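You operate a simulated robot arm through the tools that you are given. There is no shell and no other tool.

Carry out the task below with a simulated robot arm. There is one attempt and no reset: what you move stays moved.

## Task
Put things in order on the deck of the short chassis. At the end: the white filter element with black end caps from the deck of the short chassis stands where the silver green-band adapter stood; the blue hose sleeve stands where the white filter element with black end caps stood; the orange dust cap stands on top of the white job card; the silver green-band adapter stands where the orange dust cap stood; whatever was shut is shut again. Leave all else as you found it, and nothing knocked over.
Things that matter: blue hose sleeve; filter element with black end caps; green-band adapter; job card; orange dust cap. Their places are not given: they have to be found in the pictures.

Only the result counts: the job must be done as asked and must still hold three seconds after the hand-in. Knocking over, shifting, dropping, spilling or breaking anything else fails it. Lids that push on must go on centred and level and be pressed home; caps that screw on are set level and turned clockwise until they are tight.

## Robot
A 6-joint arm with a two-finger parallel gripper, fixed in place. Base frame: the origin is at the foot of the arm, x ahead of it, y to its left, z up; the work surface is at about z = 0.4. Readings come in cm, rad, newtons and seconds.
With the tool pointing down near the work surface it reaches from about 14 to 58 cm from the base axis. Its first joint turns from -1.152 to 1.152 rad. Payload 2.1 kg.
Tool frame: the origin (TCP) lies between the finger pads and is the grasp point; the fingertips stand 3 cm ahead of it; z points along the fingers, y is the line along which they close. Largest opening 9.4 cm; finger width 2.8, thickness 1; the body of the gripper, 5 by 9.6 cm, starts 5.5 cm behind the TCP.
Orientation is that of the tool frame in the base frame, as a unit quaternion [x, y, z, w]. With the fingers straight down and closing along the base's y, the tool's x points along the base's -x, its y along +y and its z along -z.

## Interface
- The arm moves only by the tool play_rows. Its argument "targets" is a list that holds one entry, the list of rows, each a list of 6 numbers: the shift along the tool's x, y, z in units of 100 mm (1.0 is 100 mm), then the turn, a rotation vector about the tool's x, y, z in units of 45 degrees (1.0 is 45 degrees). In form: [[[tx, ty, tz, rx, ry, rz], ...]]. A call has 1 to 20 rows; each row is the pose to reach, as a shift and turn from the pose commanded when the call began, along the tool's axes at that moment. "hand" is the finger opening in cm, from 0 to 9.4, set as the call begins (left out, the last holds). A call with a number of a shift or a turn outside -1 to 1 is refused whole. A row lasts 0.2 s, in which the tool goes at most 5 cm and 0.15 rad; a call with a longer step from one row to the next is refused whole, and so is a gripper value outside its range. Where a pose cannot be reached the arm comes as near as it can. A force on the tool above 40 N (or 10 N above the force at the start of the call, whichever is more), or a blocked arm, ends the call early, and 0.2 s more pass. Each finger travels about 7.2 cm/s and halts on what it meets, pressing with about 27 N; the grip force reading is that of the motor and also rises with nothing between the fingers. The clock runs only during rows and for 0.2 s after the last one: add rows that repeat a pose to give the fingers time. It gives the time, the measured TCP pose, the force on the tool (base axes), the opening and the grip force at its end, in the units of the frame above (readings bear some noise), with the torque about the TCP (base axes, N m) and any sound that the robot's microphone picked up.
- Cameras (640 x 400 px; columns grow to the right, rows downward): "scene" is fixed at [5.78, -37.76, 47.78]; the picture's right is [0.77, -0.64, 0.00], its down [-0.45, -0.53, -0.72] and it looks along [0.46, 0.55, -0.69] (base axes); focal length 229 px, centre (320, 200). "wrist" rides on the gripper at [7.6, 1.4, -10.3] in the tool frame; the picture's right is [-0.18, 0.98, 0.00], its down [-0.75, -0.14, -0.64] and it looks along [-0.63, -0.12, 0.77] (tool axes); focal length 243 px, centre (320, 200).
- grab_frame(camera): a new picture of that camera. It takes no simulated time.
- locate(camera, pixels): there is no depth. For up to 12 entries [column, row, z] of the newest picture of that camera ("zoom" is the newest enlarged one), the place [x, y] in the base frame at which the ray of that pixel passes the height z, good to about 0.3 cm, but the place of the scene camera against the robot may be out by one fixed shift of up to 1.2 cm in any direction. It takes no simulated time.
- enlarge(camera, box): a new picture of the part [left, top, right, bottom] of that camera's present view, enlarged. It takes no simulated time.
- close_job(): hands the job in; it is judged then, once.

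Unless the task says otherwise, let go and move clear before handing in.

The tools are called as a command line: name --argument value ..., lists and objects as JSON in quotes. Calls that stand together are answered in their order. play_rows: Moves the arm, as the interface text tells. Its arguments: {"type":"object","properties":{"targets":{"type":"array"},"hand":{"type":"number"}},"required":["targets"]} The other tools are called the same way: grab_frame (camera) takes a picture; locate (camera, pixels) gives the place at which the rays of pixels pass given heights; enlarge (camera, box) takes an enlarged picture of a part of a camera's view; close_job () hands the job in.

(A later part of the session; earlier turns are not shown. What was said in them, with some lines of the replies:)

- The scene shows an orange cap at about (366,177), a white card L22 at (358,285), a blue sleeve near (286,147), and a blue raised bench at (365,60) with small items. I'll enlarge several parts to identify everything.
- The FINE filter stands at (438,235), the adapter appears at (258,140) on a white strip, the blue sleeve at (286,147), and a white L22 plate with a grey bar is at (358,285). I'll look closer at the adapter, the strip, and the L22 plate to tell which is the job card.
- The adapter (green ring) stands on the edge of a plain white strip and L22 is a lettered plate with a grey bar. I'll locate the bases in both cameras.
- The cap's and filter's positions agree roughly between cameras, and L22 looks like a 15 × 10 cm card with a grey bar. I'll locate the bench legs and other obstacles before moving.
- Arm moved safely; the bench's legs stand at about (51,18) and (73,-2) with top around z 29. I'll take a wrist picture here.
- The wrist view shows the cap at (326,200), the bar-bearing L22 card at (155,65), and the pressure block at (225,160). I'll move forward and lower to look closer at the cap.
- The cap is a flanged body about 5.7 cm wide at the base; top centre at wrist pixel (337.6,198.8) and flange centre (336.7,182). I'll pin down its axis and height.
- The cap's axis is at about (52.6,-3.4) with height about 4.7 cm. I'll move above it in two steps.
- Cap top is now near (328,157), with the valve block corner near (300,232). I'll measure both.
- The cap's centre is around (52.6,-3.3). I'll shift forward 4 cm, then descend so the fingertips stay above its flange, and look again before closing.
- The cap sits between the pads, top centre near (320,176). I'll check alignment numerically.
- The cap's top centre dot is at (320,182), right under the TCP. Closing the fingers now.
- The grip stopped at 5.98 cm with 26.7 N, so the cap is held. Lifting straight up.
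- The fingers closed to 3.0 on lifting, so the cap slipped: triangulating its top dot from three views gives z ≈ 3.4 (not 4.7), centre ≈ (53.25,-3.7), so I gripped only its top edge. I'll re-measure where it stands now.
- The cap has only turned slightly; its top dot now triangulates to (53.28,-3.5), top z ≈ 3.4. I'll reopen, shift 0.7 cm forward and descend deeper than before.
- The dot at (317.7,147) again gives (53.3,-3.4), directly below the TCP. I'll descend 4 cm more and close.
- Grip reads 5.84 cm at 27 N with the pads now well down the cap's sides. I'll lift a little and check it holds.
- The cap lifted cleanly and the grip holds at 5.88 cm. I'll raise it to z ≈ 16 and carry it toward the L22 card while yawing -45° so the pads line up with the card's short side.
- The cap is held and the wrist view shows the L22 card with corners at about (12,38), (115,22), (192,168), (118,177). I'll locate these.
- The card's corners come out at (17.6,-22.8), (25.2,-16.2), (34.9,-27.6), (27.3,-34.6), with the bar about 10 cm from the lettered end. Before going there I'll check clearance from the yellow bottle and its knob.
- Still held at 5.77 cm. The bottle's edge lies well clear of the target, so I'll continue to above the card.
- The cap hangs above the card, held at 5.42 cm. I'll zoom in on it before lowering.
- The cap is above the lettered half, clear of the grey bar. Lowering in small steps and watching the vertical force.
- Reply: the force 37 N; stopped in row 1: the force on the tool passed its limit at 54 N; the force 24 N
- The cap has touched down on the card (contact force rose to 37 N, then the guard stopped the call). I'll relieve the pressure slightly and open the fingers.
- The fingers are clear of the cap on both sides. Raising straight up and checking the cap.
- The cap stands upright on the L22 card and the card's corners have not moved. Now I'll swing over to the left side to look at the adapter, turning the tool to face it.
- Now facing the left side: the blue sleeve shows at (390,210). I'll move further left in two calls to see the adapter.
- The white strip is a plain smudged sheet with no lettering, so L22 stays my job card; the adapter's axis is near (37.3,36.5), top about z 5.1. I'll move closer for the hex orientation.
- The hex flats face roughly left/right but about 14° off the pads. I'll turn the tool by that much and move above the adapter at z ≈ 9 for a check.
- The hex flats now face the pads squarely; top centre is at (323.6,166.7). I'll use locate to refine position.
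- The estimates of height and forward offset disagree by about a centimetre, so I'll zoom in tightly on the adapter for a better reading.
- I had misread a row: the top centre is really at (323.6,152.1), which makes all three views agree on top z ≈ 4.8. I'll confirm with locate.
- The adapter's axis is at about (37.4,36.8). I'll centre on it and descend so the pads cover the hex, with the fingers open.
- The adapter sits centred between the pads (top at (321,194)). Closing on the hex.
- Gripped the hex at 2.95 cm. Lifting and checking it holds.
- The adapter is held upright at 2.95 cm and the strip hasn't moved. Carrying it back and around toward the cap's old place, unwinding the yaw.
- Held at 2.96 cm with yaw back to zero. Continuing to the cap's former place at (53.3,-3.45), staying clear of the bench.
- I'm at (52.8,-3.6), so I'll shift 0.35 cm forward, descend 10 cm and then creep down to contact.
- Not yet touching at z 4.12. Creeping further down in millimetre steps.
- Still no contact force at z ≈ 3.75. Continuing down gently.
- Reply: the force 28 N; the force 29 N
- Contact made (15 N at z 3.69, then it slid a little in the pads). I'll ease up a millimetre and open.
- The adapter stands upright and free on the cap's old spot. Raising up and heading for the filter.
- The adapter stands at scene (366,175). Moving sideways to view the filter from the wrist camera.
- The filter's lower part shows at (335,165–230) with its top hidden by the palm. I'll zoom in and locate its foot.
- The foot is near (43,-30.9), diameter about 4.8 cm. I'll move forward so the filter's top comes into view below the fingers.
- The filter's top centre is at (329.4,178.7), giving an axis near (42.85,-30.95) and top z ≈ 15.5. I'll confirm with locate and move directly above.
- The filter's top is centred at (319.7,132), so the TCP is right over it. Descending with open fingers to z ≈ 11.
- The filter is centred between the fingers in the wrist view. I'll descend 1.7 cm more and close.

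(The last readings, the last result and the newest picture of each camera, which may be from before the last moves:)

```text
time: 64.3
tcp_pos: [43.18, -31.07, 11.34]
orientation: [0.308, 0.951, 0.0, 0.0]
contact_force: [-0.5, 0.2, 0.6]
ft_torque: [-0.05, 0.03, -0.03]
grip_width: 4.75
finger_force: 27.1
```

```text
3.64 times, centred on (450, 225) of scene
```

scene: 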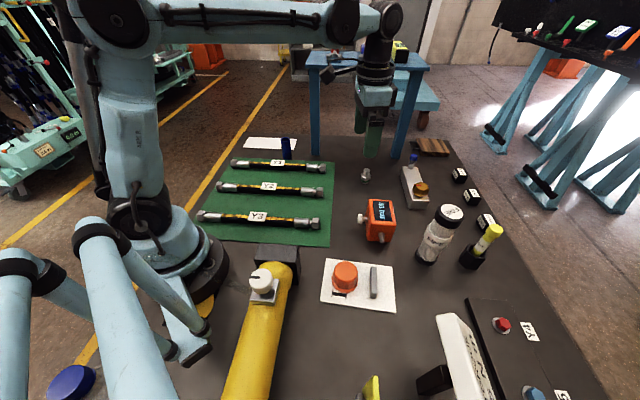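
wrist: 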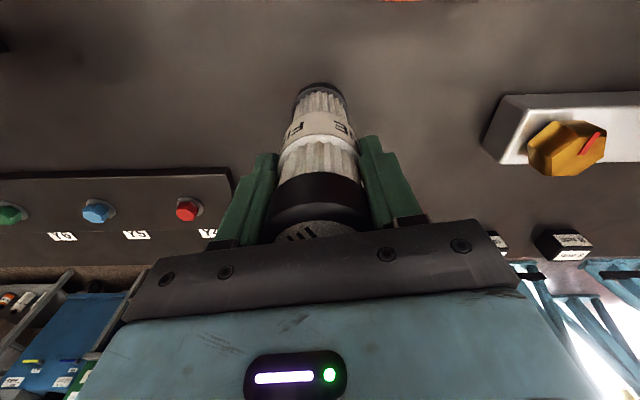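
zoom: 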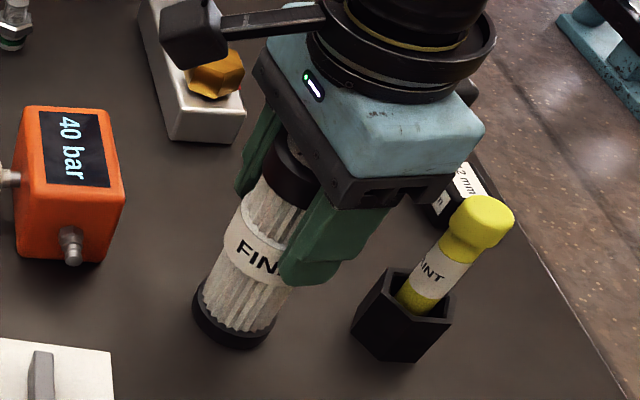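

Gripped at 4.75 cm with 27 N. Lifting slowly first.

play_rows --targets '[[[0, 0, -0.05, 0, 0, 0], [0, 0, -0.12, 0, 0, 0], [0, 0, -0.2, 0, 0, 0], [0, 0, -0.2, 0, 0, 0]]]'

enlarge --camera "scene" --box '[390, 170, 510, 280]'

grab_frame --camera "wrist"

```text
time: 65.3
tcp_pos: [43.17, -31.16, 13.39]
orientation: [0.309, 0.951, 0.001, 0.001]
contact_force: [0.5, 0.4, -0.7]
ft_torque: [0.01, -0.01, -0.01]
grip_width: 4.74
finger_force: 27.0
```

```text
3.64 times, centred on (450, 225) of scene
```

zoom: 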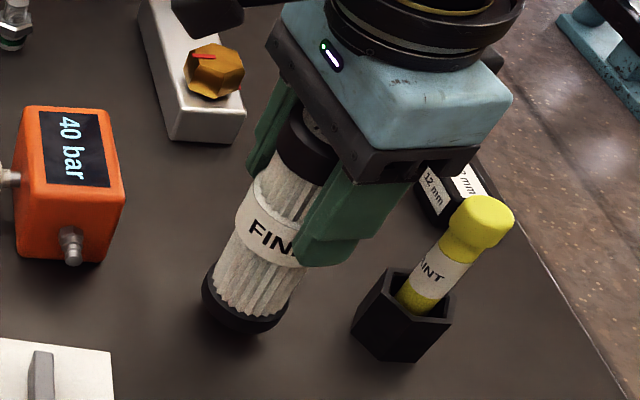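

```text
taken
```

wrist: 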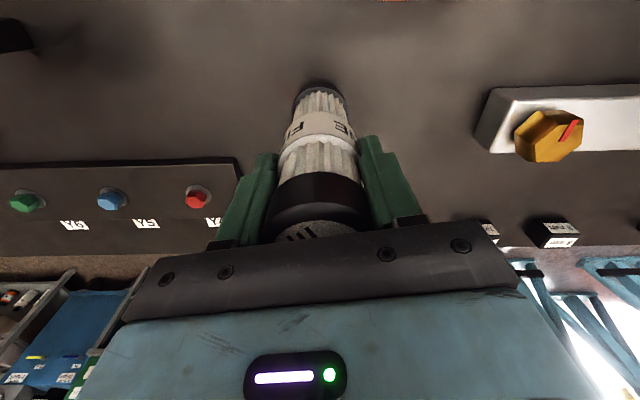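

The filter lifts upright. Raising to z ≈ 22 and retracting, then swinging across to the left side.

play_rows --targets '[[[0, 0, -0.2, 0, 0, 0], [0, 0, -0.45, 0, 0, 0], [0, 0, -0.7, 0, 0, 0], [0.1, 0, -0.85, 0, 0, 0], [0.3, 0, -0.88, 0, 0, 0], [0.5, 0, -0.88, 0, 0, 0], [0.75, 0, -0.88, 0, 0, 0], [0.95, 0, -0.88, 0, 0, 0], [1.0, 0, -0.88, 0, 0, 0]]]'

play_rows --targets '[[[0.05, 0.1, 0, 0, 0, -0.08], [0.12, 0.22, 0, 0, 0, -0.18], [0.2, 0.36, 0, 0, 0, -0.3], [0.28, 0.5, 0, 0, 0, -0.42], [0.36, 0.65, 0, 0, 0, -0.55], [0.44, 0.8, 0, 0, 0, -0.68], [0.5, 0.92, 0, 0, 0, -0.82], [0.5, 1.0, 0, 0, 0, -0.95], [0.5, 1.0, 0, 0, 0, -1.0]]]'

grab_frame --camera "scene"

```text
time: 67.3
tcp_pos: [35.05, -25.22, 22.21]
orientation: [0.309, 0.951, 0.0, 0.0]
contact_force: [0.6, -0.6, -0.9]
ft_torque: [0.01, 0.01, 0.01]
grip_width: 4.74
finger_force: 26.9
```

```text
time: 69.3
tcp_pos: [36.82, -14.04, 22.22]
orientation: [-0.079, 0.997, 0.001, 0.001]
contact_force: [0.2, 0.2, -1.9]
ft_torque: [-0.03, 0.01, -0.02]
grip_width: 4.75
finger_force: 26.5
```

```text
taken
```

scene: 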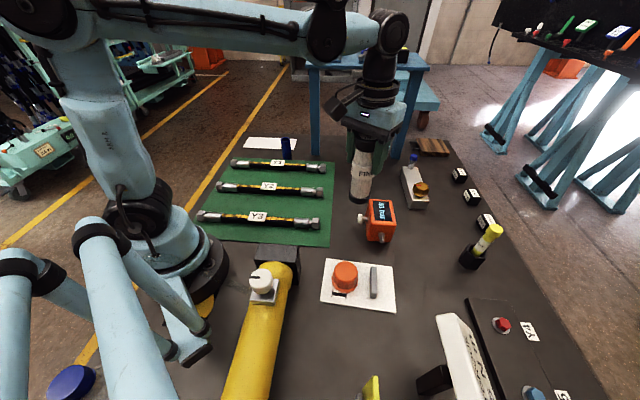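

The filter is held steady at 4.75 cm. Continuing the swing to the left.

play_rows --targets '[[[0.04, 0.12, 0, 0, 0, -0.08], [0.1, 0.28, 0, 0, 0, -0.18], [0.17, 0.45, 0, 0, 0, -0.3], [0.24, 0.62, 0, 0, 0, -0.42], [0.3, 0.8, 0, 0, 0, -0.55], [0.3, 0.95, 0, 0, 0, -0.68], [0.3, 1.0, 0, 0, 0, -0.8], [0.3, 1.0, 0, 0, 0, -0.8]]]'

play_rows --targets '[[[-0.15, 0.2, 0, 0, 0, 0], [-0.3, 0.4, 0, 0, 0, 0], [-0.46, 0.62, 0, 0, 0, 0], [-0.62, 0.83, 0, 0, 0, 0], [-0.62, 0.83, 0, 0, 0, 0]]]'

play_rows --targets '[[[-0.15, 0.2, 0, 0, 0, 0], [-0.3, 0.4, 0, 0, 0, 0], [-0.46, 0.62, 0, 0, 0, 0], [-0.62, 0.83, 0, 0, 0, 0], [-0.62, 0.83, 0, 0, 0, 0]]]'

grab_frame --camera "scene"

```text
time: 71.1
tcp_pos: [32.22, -4.68, 22.29]
orientation: [-0.384, 0.923, 0.0, 0.0]
contact_force: [-0.6, 0.5, -1.2]
ft_torque: [0.02, -0.02, 0.0]
grip_width: 4.73
finger_force: 27.1
```

```text
time: 72.3
tcp_pos: [30.83, 5.61, 22.17]
orientation: [-0.381, 0.924, 0.001, 0.0]
contact_force: [0.8, 0.6, -1.4]
ft_torque: [-0.03, 0.02, 0.0]
grip_width: 4.74
finger_force: 27.2
```

```text
time: 73.5
tcp_pos: [29.29, 15.86, 22.3]
orientation: [-0.381, 0.924, 0.0, 0.0]
contact_force: [0.8, -0.4, -1.8]
ft_torque: [0.02, -0.01, 0.01]
grip_width: 4.76
finger_force: 26.7
```

```text
taken
```

scene: 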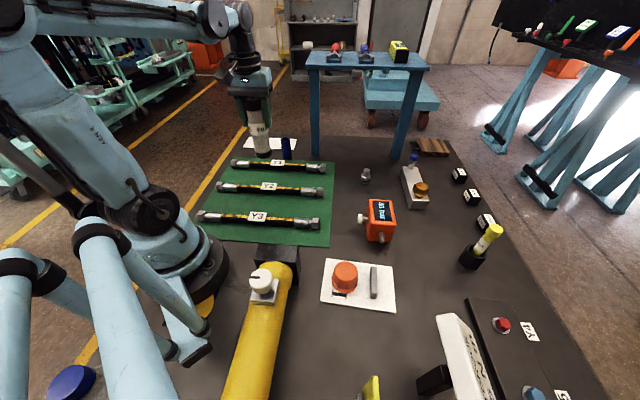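

Base of the filter clears everything. Moving on to above the adapter's old place.

play_rows --targets '[[[-0.12, 0.2, 0, 0, 0, 0], [-0.27, 0.42, 0, 0, 0, 0], [-0.43, 0.65, 0, 0, 0, 0], [-0.58, 0.88, 0, 0, 0, 0], [-0.6, 0.9, 0, 0, 0, 0], [-0.6, 0.9, 0, 0, 0, 0]]]'

play_rows --targets '[[[-0.2, 0, 0, 0, 0, 0], [-0.45, 0, 0, 0, 0, 0], [-0.7, 0, 0, 0, 0, 0], [-0.95, 0, 0, 0, 0, 0], [-1.0, 0, 0, 0, 0, 0], [-1.0, 0, 0, 0, 0, 0]]]'

grab_frame --camera "wrist"

```text
time: 74.9
tcp_pos: [27.16, 26.39, 22.17]
orientation: [-0.382, 0.924, 0.0, 0.0]
contact_force: [-0.3, -0.7, -1.3]
ft_torque: [0.02, -0.02, 0.0]
grip_width: 4.75
finger_force: 27.0
```

```text
time: 76.3
tcp_pos: [34.32, 33.51, 22.2]
orientation: [-0.383, 0.924, 0.0, 0.0]
contact_force: [0.3, 0.1, -1.6]
ft_torque: [-0.03, -0.01, -0.01]
grip_width: 4.74
finger_force: 26.5
```

```text
taken
```

wrist: 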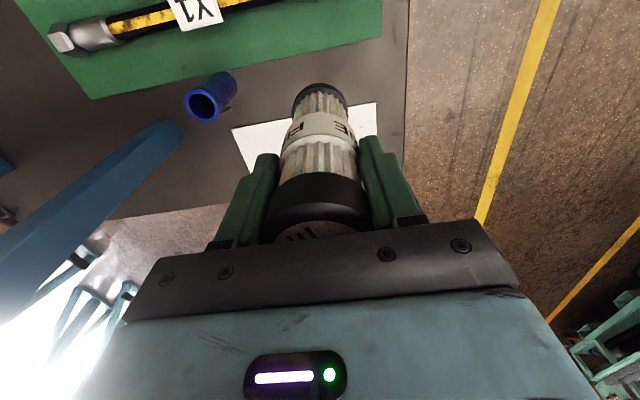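

I'm 4.6 cm short of the target along the approach direction. Moving over it and descending most of the way.

play_rows --targets '[[[-0.15, 0, 0, 0, 0, 0], [-0.3, 0, 0, 0, 0, 0], [-0.42, 0.01, 0, 0, 0, 0], [-0.458, 0.01, 0, 0, 0, 0], [-0.458, 0.01, 0, 0, 0, 0]]]'

play_rows --targets '[[[0, 0, 0.2, 0, 0, 0], [0, 0, 0.4, 0, 0, 0], [0, 0, 0.6, 0, 0, 0], [0, 0, 0.8, 0, 0, 0], [0, 0, 0.95, 0, 0, 0], [0, 0, 0.95, 0, 0, 0]]]'

grab_frame --camera "wrist"

enlarge --camera "scene" --box '[220, 80, 320, 170]'

```text
time: 77.5
tcp_pos: [37.57, 36.82, 22.14]
orientation: [-0.383, 0.924, 0.0, 0.0]
contact_force: [0.2, 0.1, -0.7]
ft_torque: [0.02, -0.01, -0.01]
grip_width: 4.72
finger_force: 27.3
```

```text
time: 78.9
tcp_pos: [37.55, 36.78, 12.7]
orientation: [-0.382, 0.924, 0.0, 0.001]
contact_force: [0.1, -0.1, -0.7]
ft_torque: [0.01, 0.05, 0.05]
grip_width: 4.72
finger_force: 27.2
```

```text
taken
```

wrist: 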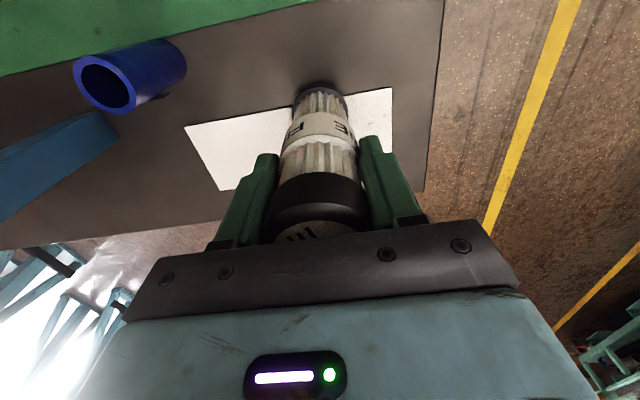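

```text
4.44 times, centred on (270, 125) of scene
```

zoom: 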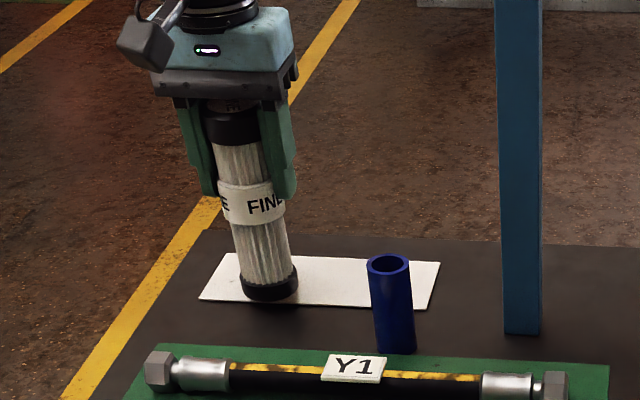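

The filter hangs over the strip about 1.2 cm up. Lowering in small steps to contact.

play_rows --targets '[[[0, 0, 0.03, 0, 0, 0], [0, 0, 0.06, 0, 0, 0], [0, 0, 0.09, 0, 0, 0], [0, 0, 0.09, 0, 0, 0]]]'

play_rows --targets '[[[0, 0, 0.005, 0, 0, 0], [0, 0, 0.01, 0, 0, 0], [0, 0, 0.015, 0, 0, 0], [0, 0, 0.015, 0, 0, 0]]]'

play_rows --targets '[[[0, 0, 0.005, 0, 0, 0], [0, 0, 0.01, 0, 0, 0], [0, 0, 0.01, 0, 0, 0]]]'

```text
time: 79.9
tcp_pos: [37.61, 36.73, 11.7]
orientation: [-0.383, 0.924, 0.0, 0.0]
contact_force: [-0.3, -0.4, -1.9]
ft_torque: [-0.02, -0.01, -0.03]
grip_width: 4.75
finger_force: 26.8
```

```text
time: 80.9
tcp_pos: [37.49, 36.76, 11.7]
orientation: [-0.382, 0.924, 0.0, 0.002]
contact_force: [2.3, -0.6, 4.4]
ft_torque: [0.11, -0.15, -0.05]
grip_width: 4.74
finger_force: 26.6
```

```text
time: 81.7
tcp_pos: [37.51, 36.82, 11.57]
orientation: [-0.382, 0.924, 0.0, 0.001]
contact_force: [2.3, -4.2, 29.1]
ft_torque: [-0.19, -0.2, -0.03]
grip_width: 4.75
finger_force: 26.6
```

Contact (29 N). Easing slightly and opening the fingers.

play_rows --targets '[[[0, 0, -0.004, 0, 0, 0], [0, 0, -0.008, 0, 0, 0], [0, 0, -0.008, 0, 0, 0]]]'

play_rows --targets '[[[0, 0, 0, 0, 0, 0], [0, 0, 0, 0, 0, 0], [0, 0, 0, 0, 0, 0], [0, 0, 0, 0, 0, 0]]]' --hand 8.5

grab_frame --camera "wrist"

enlarge --camera "scene" --box '[220, 80, 320, 170]'

```text
time: 82.5
tcp_pos: [37.5, 36.75, 11.58]
orientation: [-0.383, 0.924, -0.001, 0.001]
contact_force: [1.0, -4.5, 14.0]
ft_torque: [-0.42, -0.05, 0.04]
grip_width: 4.74
finger_force: 26.9
```

```text
time: 83.5
tcp_pos: [37.47, 36.8, 11.57]
orientation: [-0.383, 0.924, 0.0, 0.0]
contact_force: [0.0, 0.2, 0.4]
ft_torque: [0.0, 0.0, 0.03]
grip_width: 8.51
finger_force: 0.1
```

```text
taken
```

wrist: 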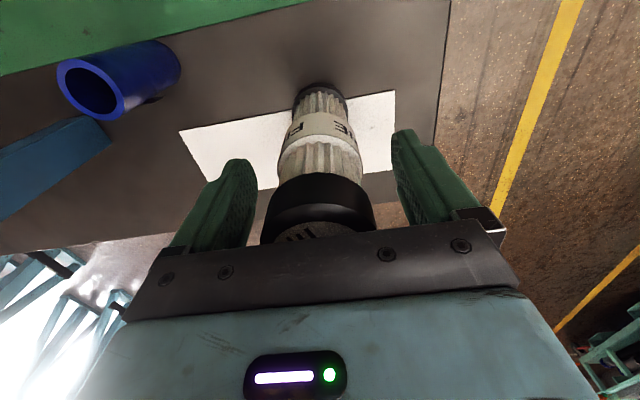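

```text
4.44 times, centred on (270, 125) of scene
```

zoom: 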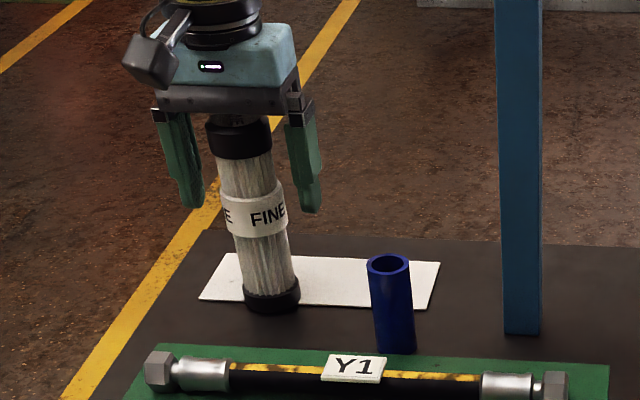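

The filter stands free between the open fingers. Raising straight up past its top.

play_rows --targets '[[[0, 0, -0.1, 0, 0, 0], [0, 0, -0.3, 0, 0, 0], [0, 0, -0.5, 0, 0, 0], [0, 0, -0.75, 0, 0, 0], [0, 0, -1.0, 0, 0, 0], [0, 0, -1.0, 0, 0, 0]]]'

enlarge --camera "scene" --box '[220, 90, 310, 170]'

grab_frame --camera "wrist"

```text
time: 84.9
tcp_pos: [37.4, 36.68, 21.61]
orientation: [-0.383, 0.924, 0.0, -0.001]
contact_force: [-1.1, -0.6, -0.5]
ft_torque: [-0.01, 0.01, 0.0]
grip_width: 8.51
finger_force: 0.0
```

```text
5.00 times, centred on (265, 130) of scene
```

zoom: 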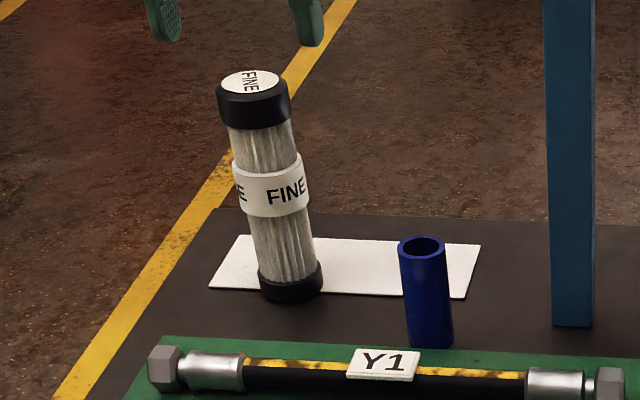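

```text
taken
```

wrist: 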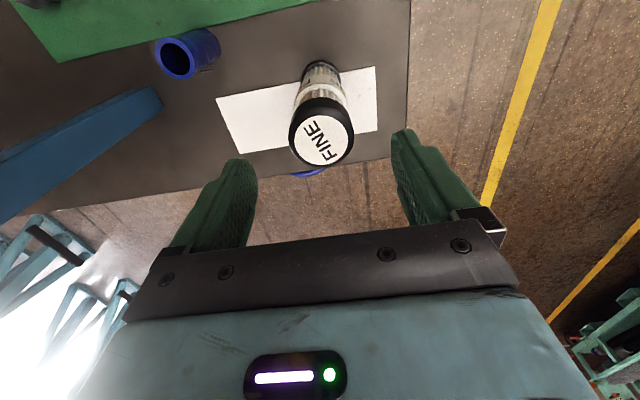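

The filter stands upright with its foot at scene (259,147), matching the adapter's old foot (259,147.7), and the strip is unmoved. Now retreating and turning to face the blue sleeve.

play_rows --targets '[[[0.2, 0, 0, 0, 0, 0], [0.45, 0, 0, 0, 0, 0], [0.7, 0, 0, 0, 0, 0], [0.95, 0, 0, 0, 0, 0], [1.0, 0, 0, 0, 0, 0]]]'

play_rows --targets '[[[0.15, -0.15, 0, 0, 0, 0.05], [0.33, -0.35, 0, 0, 0, 0.12], [0.5, -0.55, 0.05, 0, 0, 0.2], [0.66, -0.75, 0.1, 0, 0, 0.28], [0.76, -0.9, 0.2, 0, 0, 0.33], [0.76, -0.9, 0.3, 0, 0, 0.33], [0.76, -0.9, 0.3, 0, 0, 0.33]]]' --hand 9.4

grab_frame --camera "wrist"

grab_frame --camera "scene"

```text
time: 86.1
tcp_pos: [30.64, 29.64, 21.45]
orientation: [-0.383, 0.924, 0.0, -0.001]
contact_force: [0.1, -0.3, -0.1]
ft_torque: [0.01, 0.01, -0.01]
grip_width: 8.52
finger_force: 0.1
```

```text
time: 87.7
tcp_pos: [31.53, 18.01, 18.5]
orientation: [-0.259, 0.966, 0.0, 0.001]
contact_force: [0.6, 0.4, 0.1]
ft_torque: [-0.02, -0.01, 0.0]
grip_width: 9.41
finger_force: 0.0
```

```text
taken
```

wrist: 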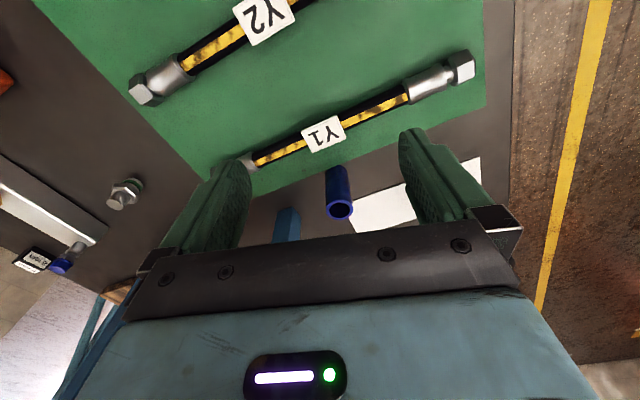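

```text
taken
```

scene: 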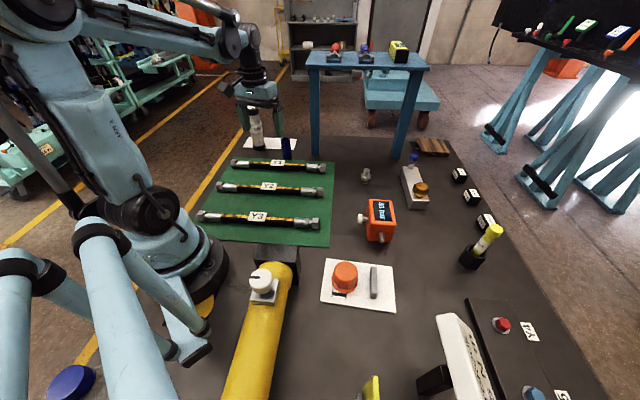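

enlarge --camera "wrist" --box '[290, 150, 390, 230]'

locate --camera "wrist" --pixels '[[336, 167, 0.4], [340, 209, 7], [340, 209, 8], [340, 209, 9]]'

```text
5.00 times, centred on (340, 190) of wrist
```

zoom: 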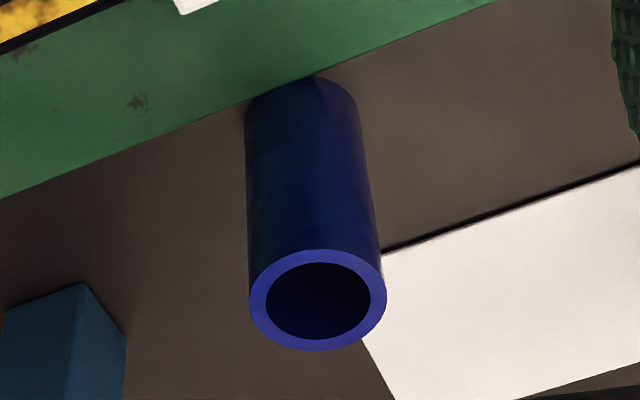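

```text
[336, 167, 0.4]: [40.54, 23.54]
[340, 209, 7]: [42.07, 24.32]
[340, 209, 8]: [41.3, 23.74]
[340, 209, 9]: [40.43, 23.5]
```

The sleeve's axis is near (41.1,24.0), diameter about 3.2, top z ≈ 7.6; the hose Y1 runs parallel to the mat edge, so I'll align the pads with it (yaw 45°) and approach.

play_rows --targets '[[[-0.2, 0.01, 0.1, 0, 0, -0.1], [-0.42, 0.02, 0.2, 0, 0, -0.2], [-0.65, 0.03, 0.3, 0, 0, -0.33], [-0.85, 0.03, 0.35, 0, 0, -0.33], [-0.85, 0.03, 0.35, 0, 0, -0.33]]]'

grab_frame --camera "wrist"

enlarge --camera "wrist" --box '[240, 100, 400, 220]'

```text
time: 88.9
tcp_pos: [38.68, 22.43, 15.17]
orientation: [-0.382, 0.924, 0.0, 0.0]
contact_force: [0.2, 0.1, -0.1]
ft_torque: [0.02, -0.02, 0.0]
grip_width: 9.41
finger_force: 0.2
```

```text
taken
```

wrist: 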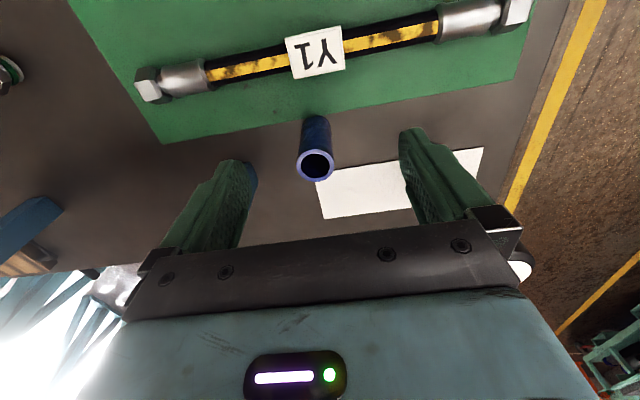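

```text
3.33 times, centred on (320, 160) of wrist
```

zoom: 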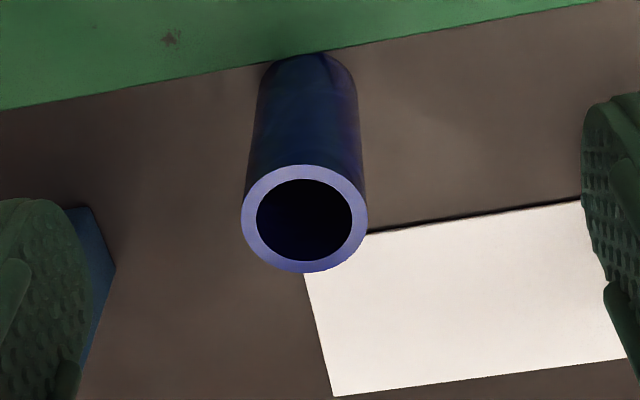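

The sleeve's top centre is at (315.5,165.4). I'll verify its axis and the bench-leg position near the left finger.

locate --camera "wrist" --pixels '[[315.5, 165.4, 7.4], [315.5, 165.4, 7.8], [316.4, 116.2, 0.4], [316.4, 125.5, 0.4], [248.5, 162, 0.4], [255, 180, 0.4], [140, 80, 1.5], [515, 15, 1.5], [315, 50, 2]]'

```text
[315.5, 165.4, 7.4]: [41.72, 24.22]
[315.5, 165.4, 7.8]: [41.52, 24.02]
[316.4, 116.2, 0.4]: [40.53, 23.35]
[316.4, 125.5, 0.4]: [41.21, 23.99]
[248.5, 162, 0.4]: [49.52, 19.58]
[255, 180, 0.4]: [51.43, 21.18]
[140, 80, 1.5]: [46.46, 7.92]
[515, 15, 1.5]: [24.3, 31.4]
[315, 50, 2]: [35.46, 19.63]
```

The sleeve's axis is near (41.6,24.1); hose and bench leg are clear by several centimetres. Moving above it with a 7.5 cm opening.

play_rows --targets '[[[-0.15, -0.04, 0, 0, 0, 0], [-0.32, -0.09, 0, 0, 0, 0], [-0.32, -0.09, 0.15, 0, 0, 0], [-0.32, -0.09, 0.3, 0, 0, 0], [-0.32, -0.09, 0.3, 0, 0, 0]]]' --hand 7.5

grab_frame --camera "wrist"

enlarge --camera "wrist" --box '[240, 70, 400, 190]'

enlarge --camera "scene" --box '[240, 60, 350, 170]'

```text
time: 90.1
tcp_pos: [41.54, 24.06, 12.13]
orientation: [-0.383, 0.924, 0.0, 0.0]
contact_force: [-0.7, 0.6, 0.2]
ft_torque: [0.03, 0.01, 0.01]
grip_width: 7.51
finger_force: 0.0
```

```text
taken
```

wrist: 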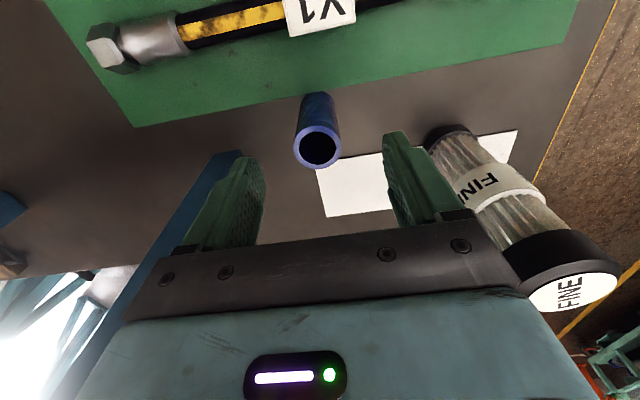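

```text
3.33 times, centred on (320, 130) of wrist
```

zoom: 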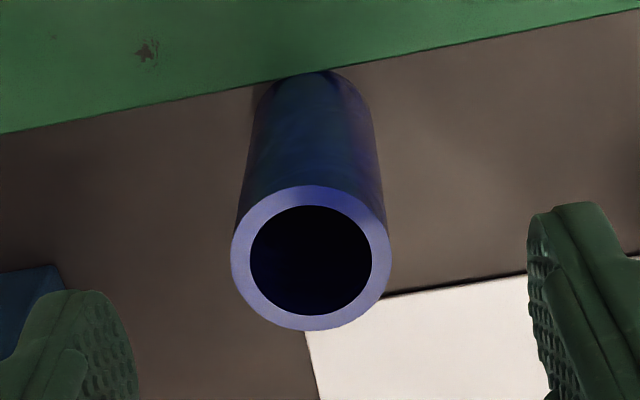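

```text
3.64 times, centred on (295, 115) of scene
```

zoom: 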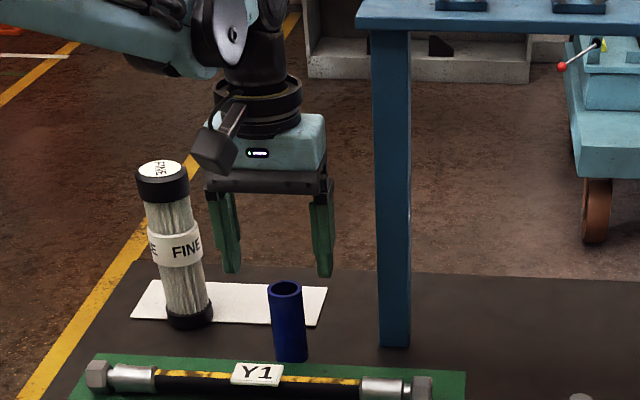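

The sleeve is within 0.2 cm of the TCP axis. Fine-adjusting and descending to z ≈ 5.

play_rows --targets '[[[-0.01, -0.018, 0, 0, 0, 0], [-0.01, -0.018, 0.2, 0, 0, 0], [-0.01, -0.018, 0.4, 0, 0, 0], [-0.01, -0.018, 0.6, 0, 0, 0], [-0.01, -0.018, 0.71, 0, 0, 0], [-0.01, -0.018, 0.71, 0, 0, 0]]]'

grab_frame --camera "wrist"

enlarge --camera "scene" --box '[240, 90, 340, 170]'

```text
time: 91.5
tcp_pos: [41.71, 24.22, 4.95]
orientation: [-0.383, 0.924, 0.0, 0.0]
contact_force: [-0.7, -1.0, 0.4]
ft_torque: [-0.02, -0.02, 0.03]
grip_width: 7.48
finger_force: 0.1
```

```text
taken
```

wrist: 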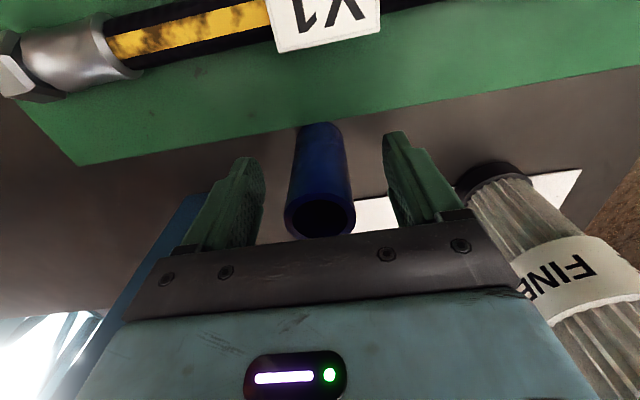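

```text
5.00 times, centred on (290, 130) of scene
```

zoom: 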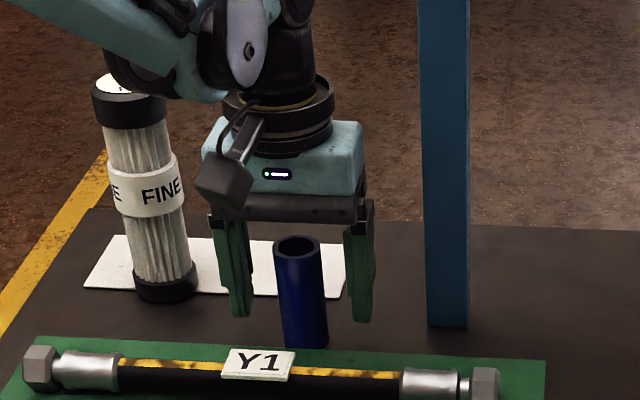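

The sleeve stands between the pads, all clear of hose and filter. Closing.

play_rows --targets '[[[0, 0, 0, 0, 0, 0], [0, 0, 0, 0, 0, 0], [0, 0, 0, 0, 0, 0], [0, 0, 0, 0, 0, 0]]]' --hand 2

play_rows --targets '[[[0, 0, -0.05, 0, 0, 0], [0, 0, -0.12, 0, 0, 0], [0, 0, -0.2, 0, 0, 0], [0, 0, -0.2, 0, 0, 0]]]'

grab_frame --camera "wrist"

enlarge --camera "scene" --box '[240, 90, 340, 170]'

```text
time: 92.5
tcp_pos: [41.76, 24.21, 5.03]
orientation: [-0.383, 0.924, 0.0, 0.0]
contact_force: [0.5, -0.5, 0.6]
ft_torque: [0.0, 0.01, 0.0]
grip_width: 3.37
finger_force: 27.1
```

```text
time: 93.5
tcp_pos: [41.71, 24.16, 7.03]
orientation: [-0.383, 0.924, 0.0, 0.0]
contact_force: [0.8, -0.3, -0.9]
ft_torque: [-0.02, -0.01, -0.01]
grip_width: 3.43
finger_force: 27.1
```

```text
taken
```

wrist: 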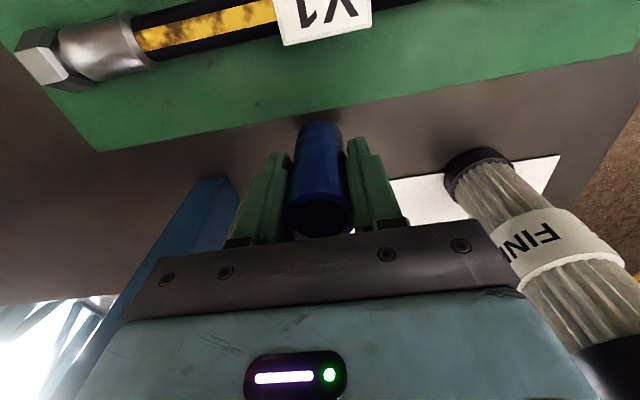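

```text
5.00 times, centred on (290, 130) of scene
```

zoom: 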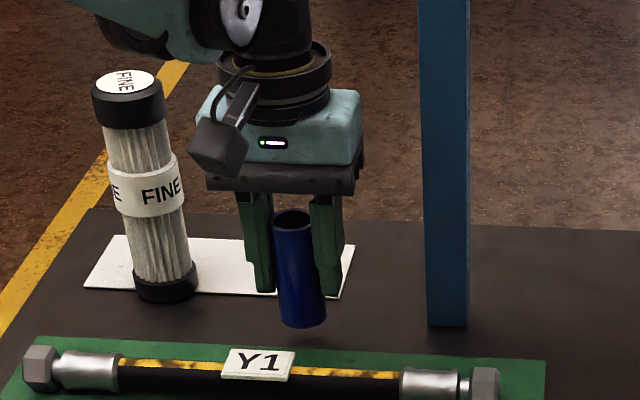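

The sleeve is held upright at 3.4 cm. Lifting further and retracting before swinging right.

play_rows --targets '[[[0, 0, -0.25, 0, 0, 0], [0, 0, -0.5, 0, 0, 0], [0, 0, -0.75, 0, 0, 0], [0.1, 0, -1.0, 0, 0, 0], [0.3, 0, -1.0, 0, 0, 0], [0.55, 0, -1.0, 0, 0, 0], [0.8, 0, -1.0, 0, 0, 0], [1.0, 0, -1.0, 0, 0, 0], [1.0, 0, -1.0, 0, 0, 0]]]'

play_rows --targets '[[[0.05, -0.1, 0, 0, 0, 0.08], [0.12, -0.24, 0, 0, 0, 0.18], [0.2, -0.4, 0, 0, 0, 0.3], [0.28, -0.56, 0, 0, 0, 0.42], [0.36, -0.72, 0, 0, 0, 0.55], [0.44, -0.88, 0, 0, 0, 0.68], [0.5, -1.0, 0, 0, 0, 0.8], [0.5, -1.0, 0, 0, 0, 0.9], [0.5, -1.0, 0, 0, 0, 0.9]]]'

play_rows --targets '[[[0.05, -0.1, 0, 0, 0, 0.08], [0.1, -0.24, 0, 0, 0, 0.18], [0.15, -0.4, 0, 0, 0, 0.3], [0.2, -0.56, 0, 0, 0, 0.42], [0.2, -0.72, 0, 0, 0, 0.55], [0.2, -0.88, 0, 0, 0, 0.68], [0.2, -1.0, 0, 0, 0, 0.8], [0.2, -1.0, 0, 0, 0, 0.9], [0.2, -1.0, 0, 0, 0, 0.9]]]'

grab_frame --camera "scene"

```text
time: 95.5
tcp_pos: [34.79, 17.01, 16.95]
orientation: [-0.383, 0.924, 0.0, 0.0]
contact_force: [0.4, 0.3, -0.7]
ft_torque: [0.01, 0.01, 0.01]
grip_width: 3.38
finger_force: 27.0
```

```text
time: 97.5
tcp_pos: [38.12, 6.36, 17.08]
orientation: [-0.039, 0.999, 0.0, 0.0]
contact_force: [0.7, 0.1, -0.5]
ft_torque: [0.03, -0.02, 0.0]
grip_width: 3.43
finger_force: 27.1
```

```text
time: 99.5
tcp_pos: [36.86, -3.77, 17.08]
orientation: [0.31, 0.951, 0.0, 0.001]
contact_force: [0.1, -1.7, -1.1]
ft_torque: [0.02, 0.0, 0.01]
grip_width: 3.36
finger_force: 26.7
```

```text
taken
```

scene: 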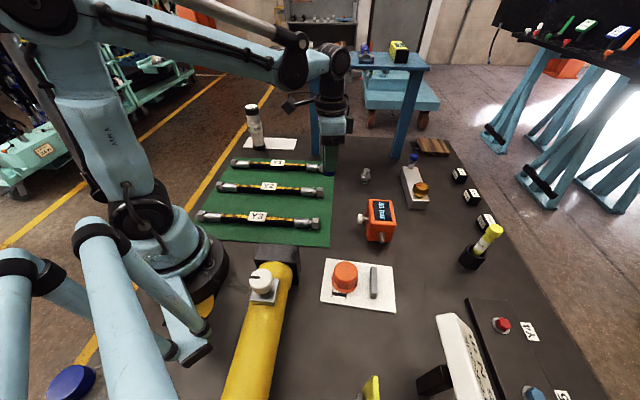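

All well: the sleeve is held and everything stands. Continuing to the filter's former place.

play_rows --targets '[[[-0.07, -0.22, 0, 0, 0, 0], [-0.15, -0.46, 0, 0, 0, 0], [-0.22, -0.7, 0, 0, 0, 0], [-0.3, -0.93, 0, 0, 0, 0], [-0.3, -0.95, 0, 0, 0, 0]]]'

play_rows --targets '[[[-0.15, -0.2, 0, 0, 0, 0], [-0.35, -0.42, 0, 0, 0, 0], [-0.55, -0.64, 0, 0, 0, 0], [-0.75, -0.85, 0, 0, 0, 0], [-0.81, -0.89, 0, 0, 0, 0], [-0.81, -0.89, 0, 0, 0, 0]]]'

grab_frame --camera "wrist"

```text
time: 100.7
tcp_pos: [33.84, -13.26, 16.98]
orientation: [0.309, 0.951, 0.001, 0.0]
contact_force: [0.6, 0.1, -0.6]
ft_torque: [-0.02, 0.02, -0.03]
grip_width: 3.4
finger_force: 27.0
```

```text
time: 102.1
tcp_pos: [35.22, -25.14, 16.97]
orientation: [0.309, 0.951, 0.0, 0.0]
contact_force: [0.1, 0.1, -0.3]
ft_torque: [-0.02, -0.02, 0.01]
grip_width: 3.37
finger_force: 26.2
```

```text
taken
```

wrist: 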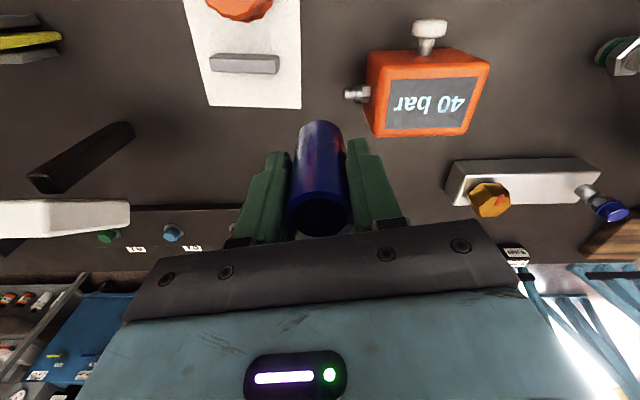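

The sleeve is still held at 3.4 cm. Moving the last 9.9 cm forward and descending.

play_rows --targets '[[[-0.2, 0, 0, 0, 0, 0], [-0.45, 0, 0, 0, 0, 0], [-0.7, -0.005, 0, 0, 0, 0], [-0.92, -0.01, 0, 0, 0, 0], [-0.992, -0.012, 0, 0, 0, 0], [-0.992, -0.012, 0, 0, 0, 0]]]'

play_rows --targets '[[[0, 0, 0.2, 0, 0, 0], [0, 0, 0.4, 0, 0, 0], [0, 0, 0.6, 0, 0, 0], [0, 0, 0.8, 0, 0, 0], [0, 0, 1.0, 0, 0, 0], [0, 0, 1.0, 0, 0, 0]]]'

enlarge --camera "scene" --box '[390, 180, 510, 280]'

grab_frame --camera "wrist"

```text
time: 103.5
tcp_pos: [43.13, -31.24, 17.05]
orientation: [0.309, 0.951, 0.0, 0.001]
contact_force: [-0.5, 0.1, -0.6]
ft_torque: [0.0, 0.0, -0.01]
grip_width: 3.38
finger_force: 27.1
```

```text
time: 104.9
tcp_pos: [42.91, -30.89, 6.98]
orientation: [0.309, 0.951, 0.001, 0.0]
contact_force: [-0.6, -0.1, -0.9]
ft_torque: [0.01, 0.01, -0.03]
grip_width: 3.4
finger_force: 26.6
```

```text
4.00 times, centred on (450, 230) of scene
```

zoom: 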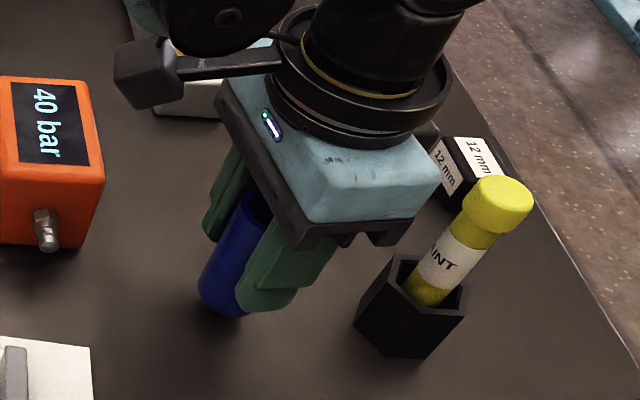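

```text
taken
```

wrist: 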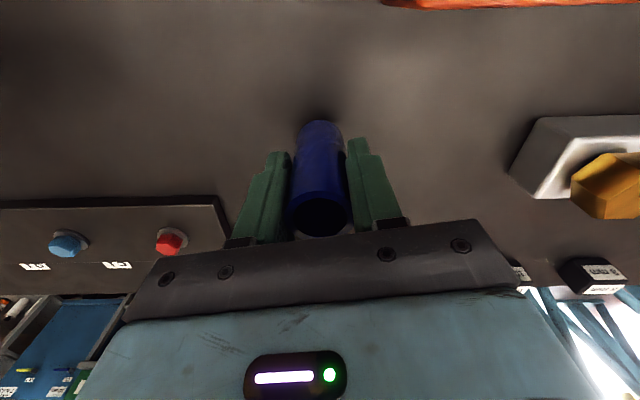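

Clear of the marker stand. Lowering the last 2 cm in small steps.

play_rows --targets '[[[0, 0, 0.05, 0, 0, 0], [0, 0, 0.1, 0, 0, 0], [0, 0, 0.15, 0, 0, 0], [0, 0, 0.17, 0, 0, 0], [0, 0, 0.17, 0, 0, 0]]]'

play_rows --targets '[[[0, 0, 0.006, 0, 0, 0], [0, 0, 0.012, 0, 0, 0], [0, 0, 0.018, 0, 0, 0], [0, 0, 0.018, 0, 0, 0]]]'

play_rows --targets '[[[0, 0, 0.005, 0, 0, 0], [0, 0, 0.01, 0, 0, 0], [0, 0, 0.01, 0, 0, 0]]]'

```text
time: 106.1
tcp_pos: [43.06, -31.09, 5.24]
orientation: [0.309, 0.951, 0.0, 0.0]
contact_force: [0.1, -0.2, -0.2]
ft_torque: [-0.01, 0.0, -0.01]
grip_width: 3.4
finger_force: 27.5
```

```text
time: 107.1
tcp_pos: [42.95, -31.08, 5.13]
orientation: [0.31, 0.951, 0.0, 0.001]
contact_force: [-2.4, -3.1, 18.5]
ft_torque: [-0.14, 0.18, 0.01]
grip_width: 3.41
finger_force: 26.6
```

```text
time: 107.9
tcp_pos: [43.06, -31.12, 5.1]
orientation: [0.309, 0.951, -0.001, 0.001]
contact_force: [1.6, -4.1, 22.3]
ft_torque: [-0.22, 0.07, 0.08]
grip_width: 3.39
finger_force: 26.8
```

The sleeve is down (18–22 N of contact). Easing off and opening the fingers.

play_rows --targets '[[[0, 0, -0.005, 0, 0, 0], [0, 0, -0.01, 0, 0, 0], [0, 0, -0.01, 0, 0, 0]]]'

play_rows --targets '[[[0, 0, 0, 0, 0, 0], [0, 0, 0, 0, 0, 0], [0, 0, 0, 0, 0, 0], [0, 0, 0, 0, 0, 0]]]' --hand 7.5

grab_frame --camera "wrist"

enlarge --camera "scene" --box '[390, 180, 510, 280]'

```text
time: 108.7
tcp_pos: [42.99, -30.96, 5.06]
orientation: [0.309, 0.951, 0.001, 0.001]
contact_force: [-0.8, -0.8, 0.1]
ft_torque: [0.02, -0.04, -0.04]
grip_width: 3.38
finger_force: 27.0
```

```text
time: 109.7
tcp_pos: [43.1, -31.13, 5.18]
orientation: [0.309, 0.951, 0.0, -0.001]
contact_force: [0.4, 0.3, 0.6]
ft_torque: [-0.01, 0.0, 0.01]
grip_width: 7.48
finger_force: 0.0
```

```text
taken
```

wrist: 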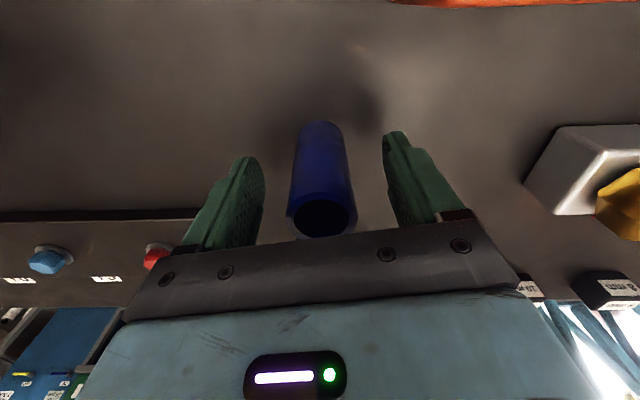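

```text
4.00 times, centred on (450, 230) of scene
```

zoom: 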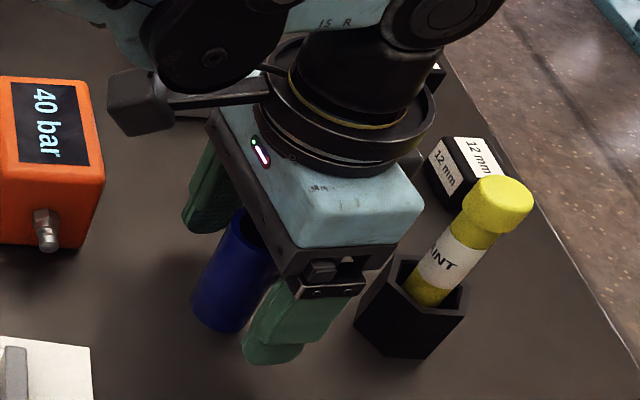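

The sleeve stands between the open fingers. Raising straight up and then drawing back toward the middle for a final look.

play_rows --targets '[[[0, 0, -0.1, 0, 0, 0], [0, 0, -0.3, 0, 0, 0], [0, 0, -0.55, 0, 0, 0], [0, 0, -0.8, 0, 0, 0], [0, 0, -1.0, 0, 0, 0], [0, 0, -1.0, 0, 0, 0]]]'

play_rows --targets '[[[0.2, 0, -0.1, 0, 0, 0], [0.4, 0, -0.3, 0, 0, 0], [0.6, 0, -0.5, 0, 0, 0], [0.8, 0.1, -0.6, 0, 0, 0], [0.9, 0.3, -0.6, 0, 0, 0], [0.9, 0.5, -0.6, 0, 0, 0], [0.9, 0.7, -0.6, 0, 0, 0], [0.9, 0.7, -0.6, 0, 0, 0]]]'

grab_frame --camera "scene"

enlarge --camera "scene" --box '[300, 150, 520, 320]'

grab_frame --camera "wrist"

```text
time: 111.1
tcp_pos: [43.02, -31.08, 15.2]
orientation: [0.309, 0.951, 0.0, 0.001]
contact_force: [0.0, -0.2, 0.4]
ft_torque: [0.01, -0.05, -0.04]
grip_width: 7.5
finger_force: 0.1
```

```text
time: 112.9
tcp_pos: [39.8, -20.07, 21.01]
orientation: [0.309, 0.951, 0.0, 0.0]
contact_force: [0.5, 0.0, -0.1]
ft_torque: [0.0, 0.0, -0.02]
grip_width: 7.5
finger_force: 0.0
```

```text
taken
```

scene: 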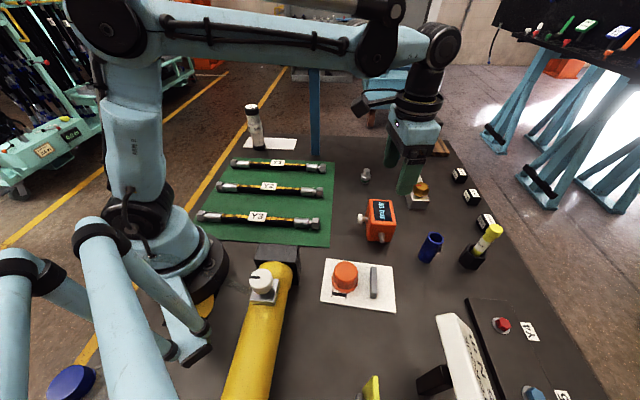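

```text
2.35 times, centred on (410, 235) of scene
```

zoom: 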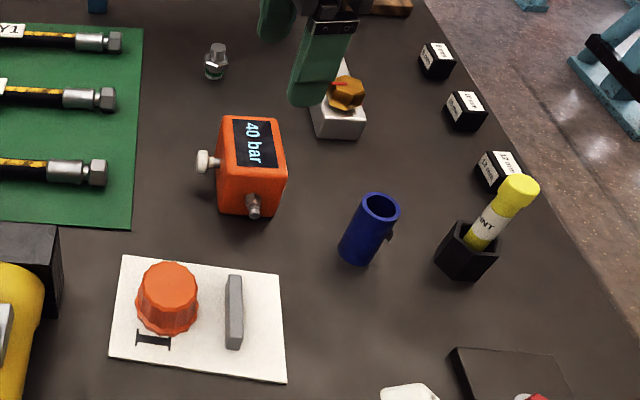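

```text
taken
```

wrist: 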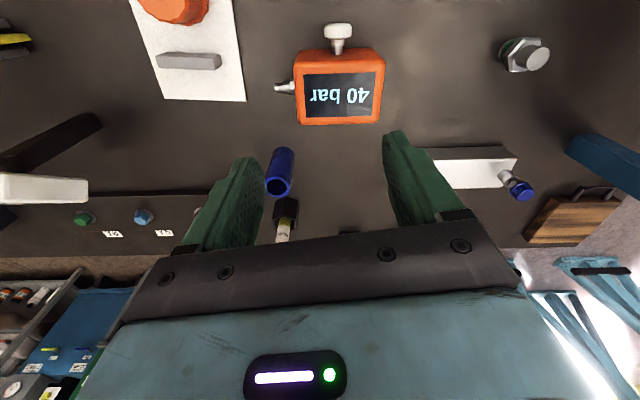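

The blue sleeve stands at scene (430,247) on the filter's old foot, the cap on the card, the adapter at (366,175), and the filter at (255,128). I'll take final close-ups to confirm all stand upright and nothing else has shifted.

enlarge --camera "scene" --box '[220, 90, 310, 170]'

enlarge --camera "scene" --box '[346, 160, 386, 195]'

enlarge --camera "scene" --box '[405, 220, 465, 270]'

enlarge --camera "scene" --box '[310, 240, 410, 320]'

```text
5.00 times, centred on (265, 130) of scene
```

zoom: 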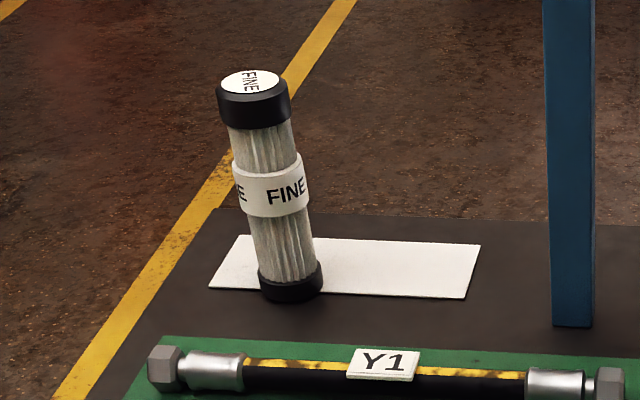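

```text
11.43 times, centred on (366, 178) of scene
```

zoom: 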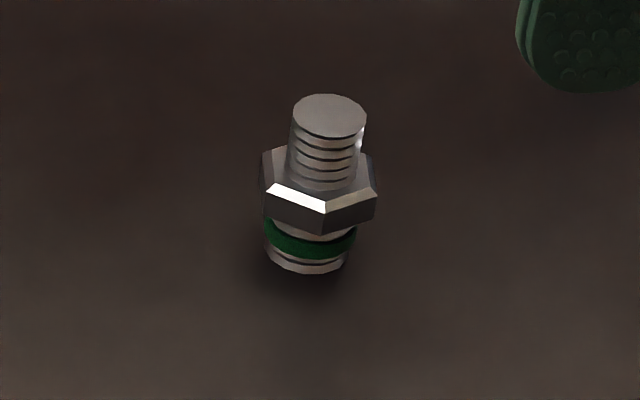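

```text
8.00 times, centred on (435, 245) of scene
```

zoom: 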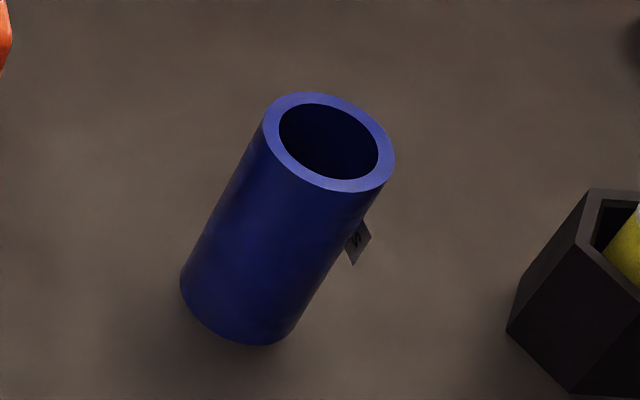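

```text
5.00 times, centred on (360, 280) of scene
```

zoom: 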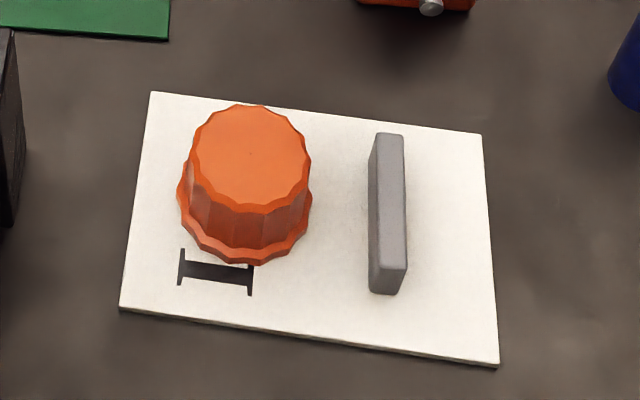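

All four items stand upright in their new places, the card and strip corners are where they were, and the gripper is empty and clear. Handing the job in.

close_job

```text
The job is handed in.
```

I finished the rearrangement on the short chassis deck and handed the job in; the hand-in gave no verdict. The final pictures show everything upright:

| Item | Now stands |
|---|---|
| Orange dust cap | On the white L22 card |
| Silver green-band adapter | Where the dust cap stood |
| White filter element with black end caps | Where the adapter stood |
| Blue hose sleeve | Where the filter element stood |

- **Job card:** I took the lettered L22 card with the grey bar as the white job card. The other white sheet, under the adapter, is plain and smudged, with no lettering. The cap sits on the lettered half of the card, clear of the bar.
- **Dust cap slip:** My first grip on the cap slipped off before it lifted. It turned slightly on the deck but stayed upright and barely moved. The second grip held.
- **Placement:** By the pictures, each of the three relocated items is within about half a centimetre of the old spot. The card and the plain sheet did not move.
- **Anything shut:** I opened nothing, so there was nothing to shut again.
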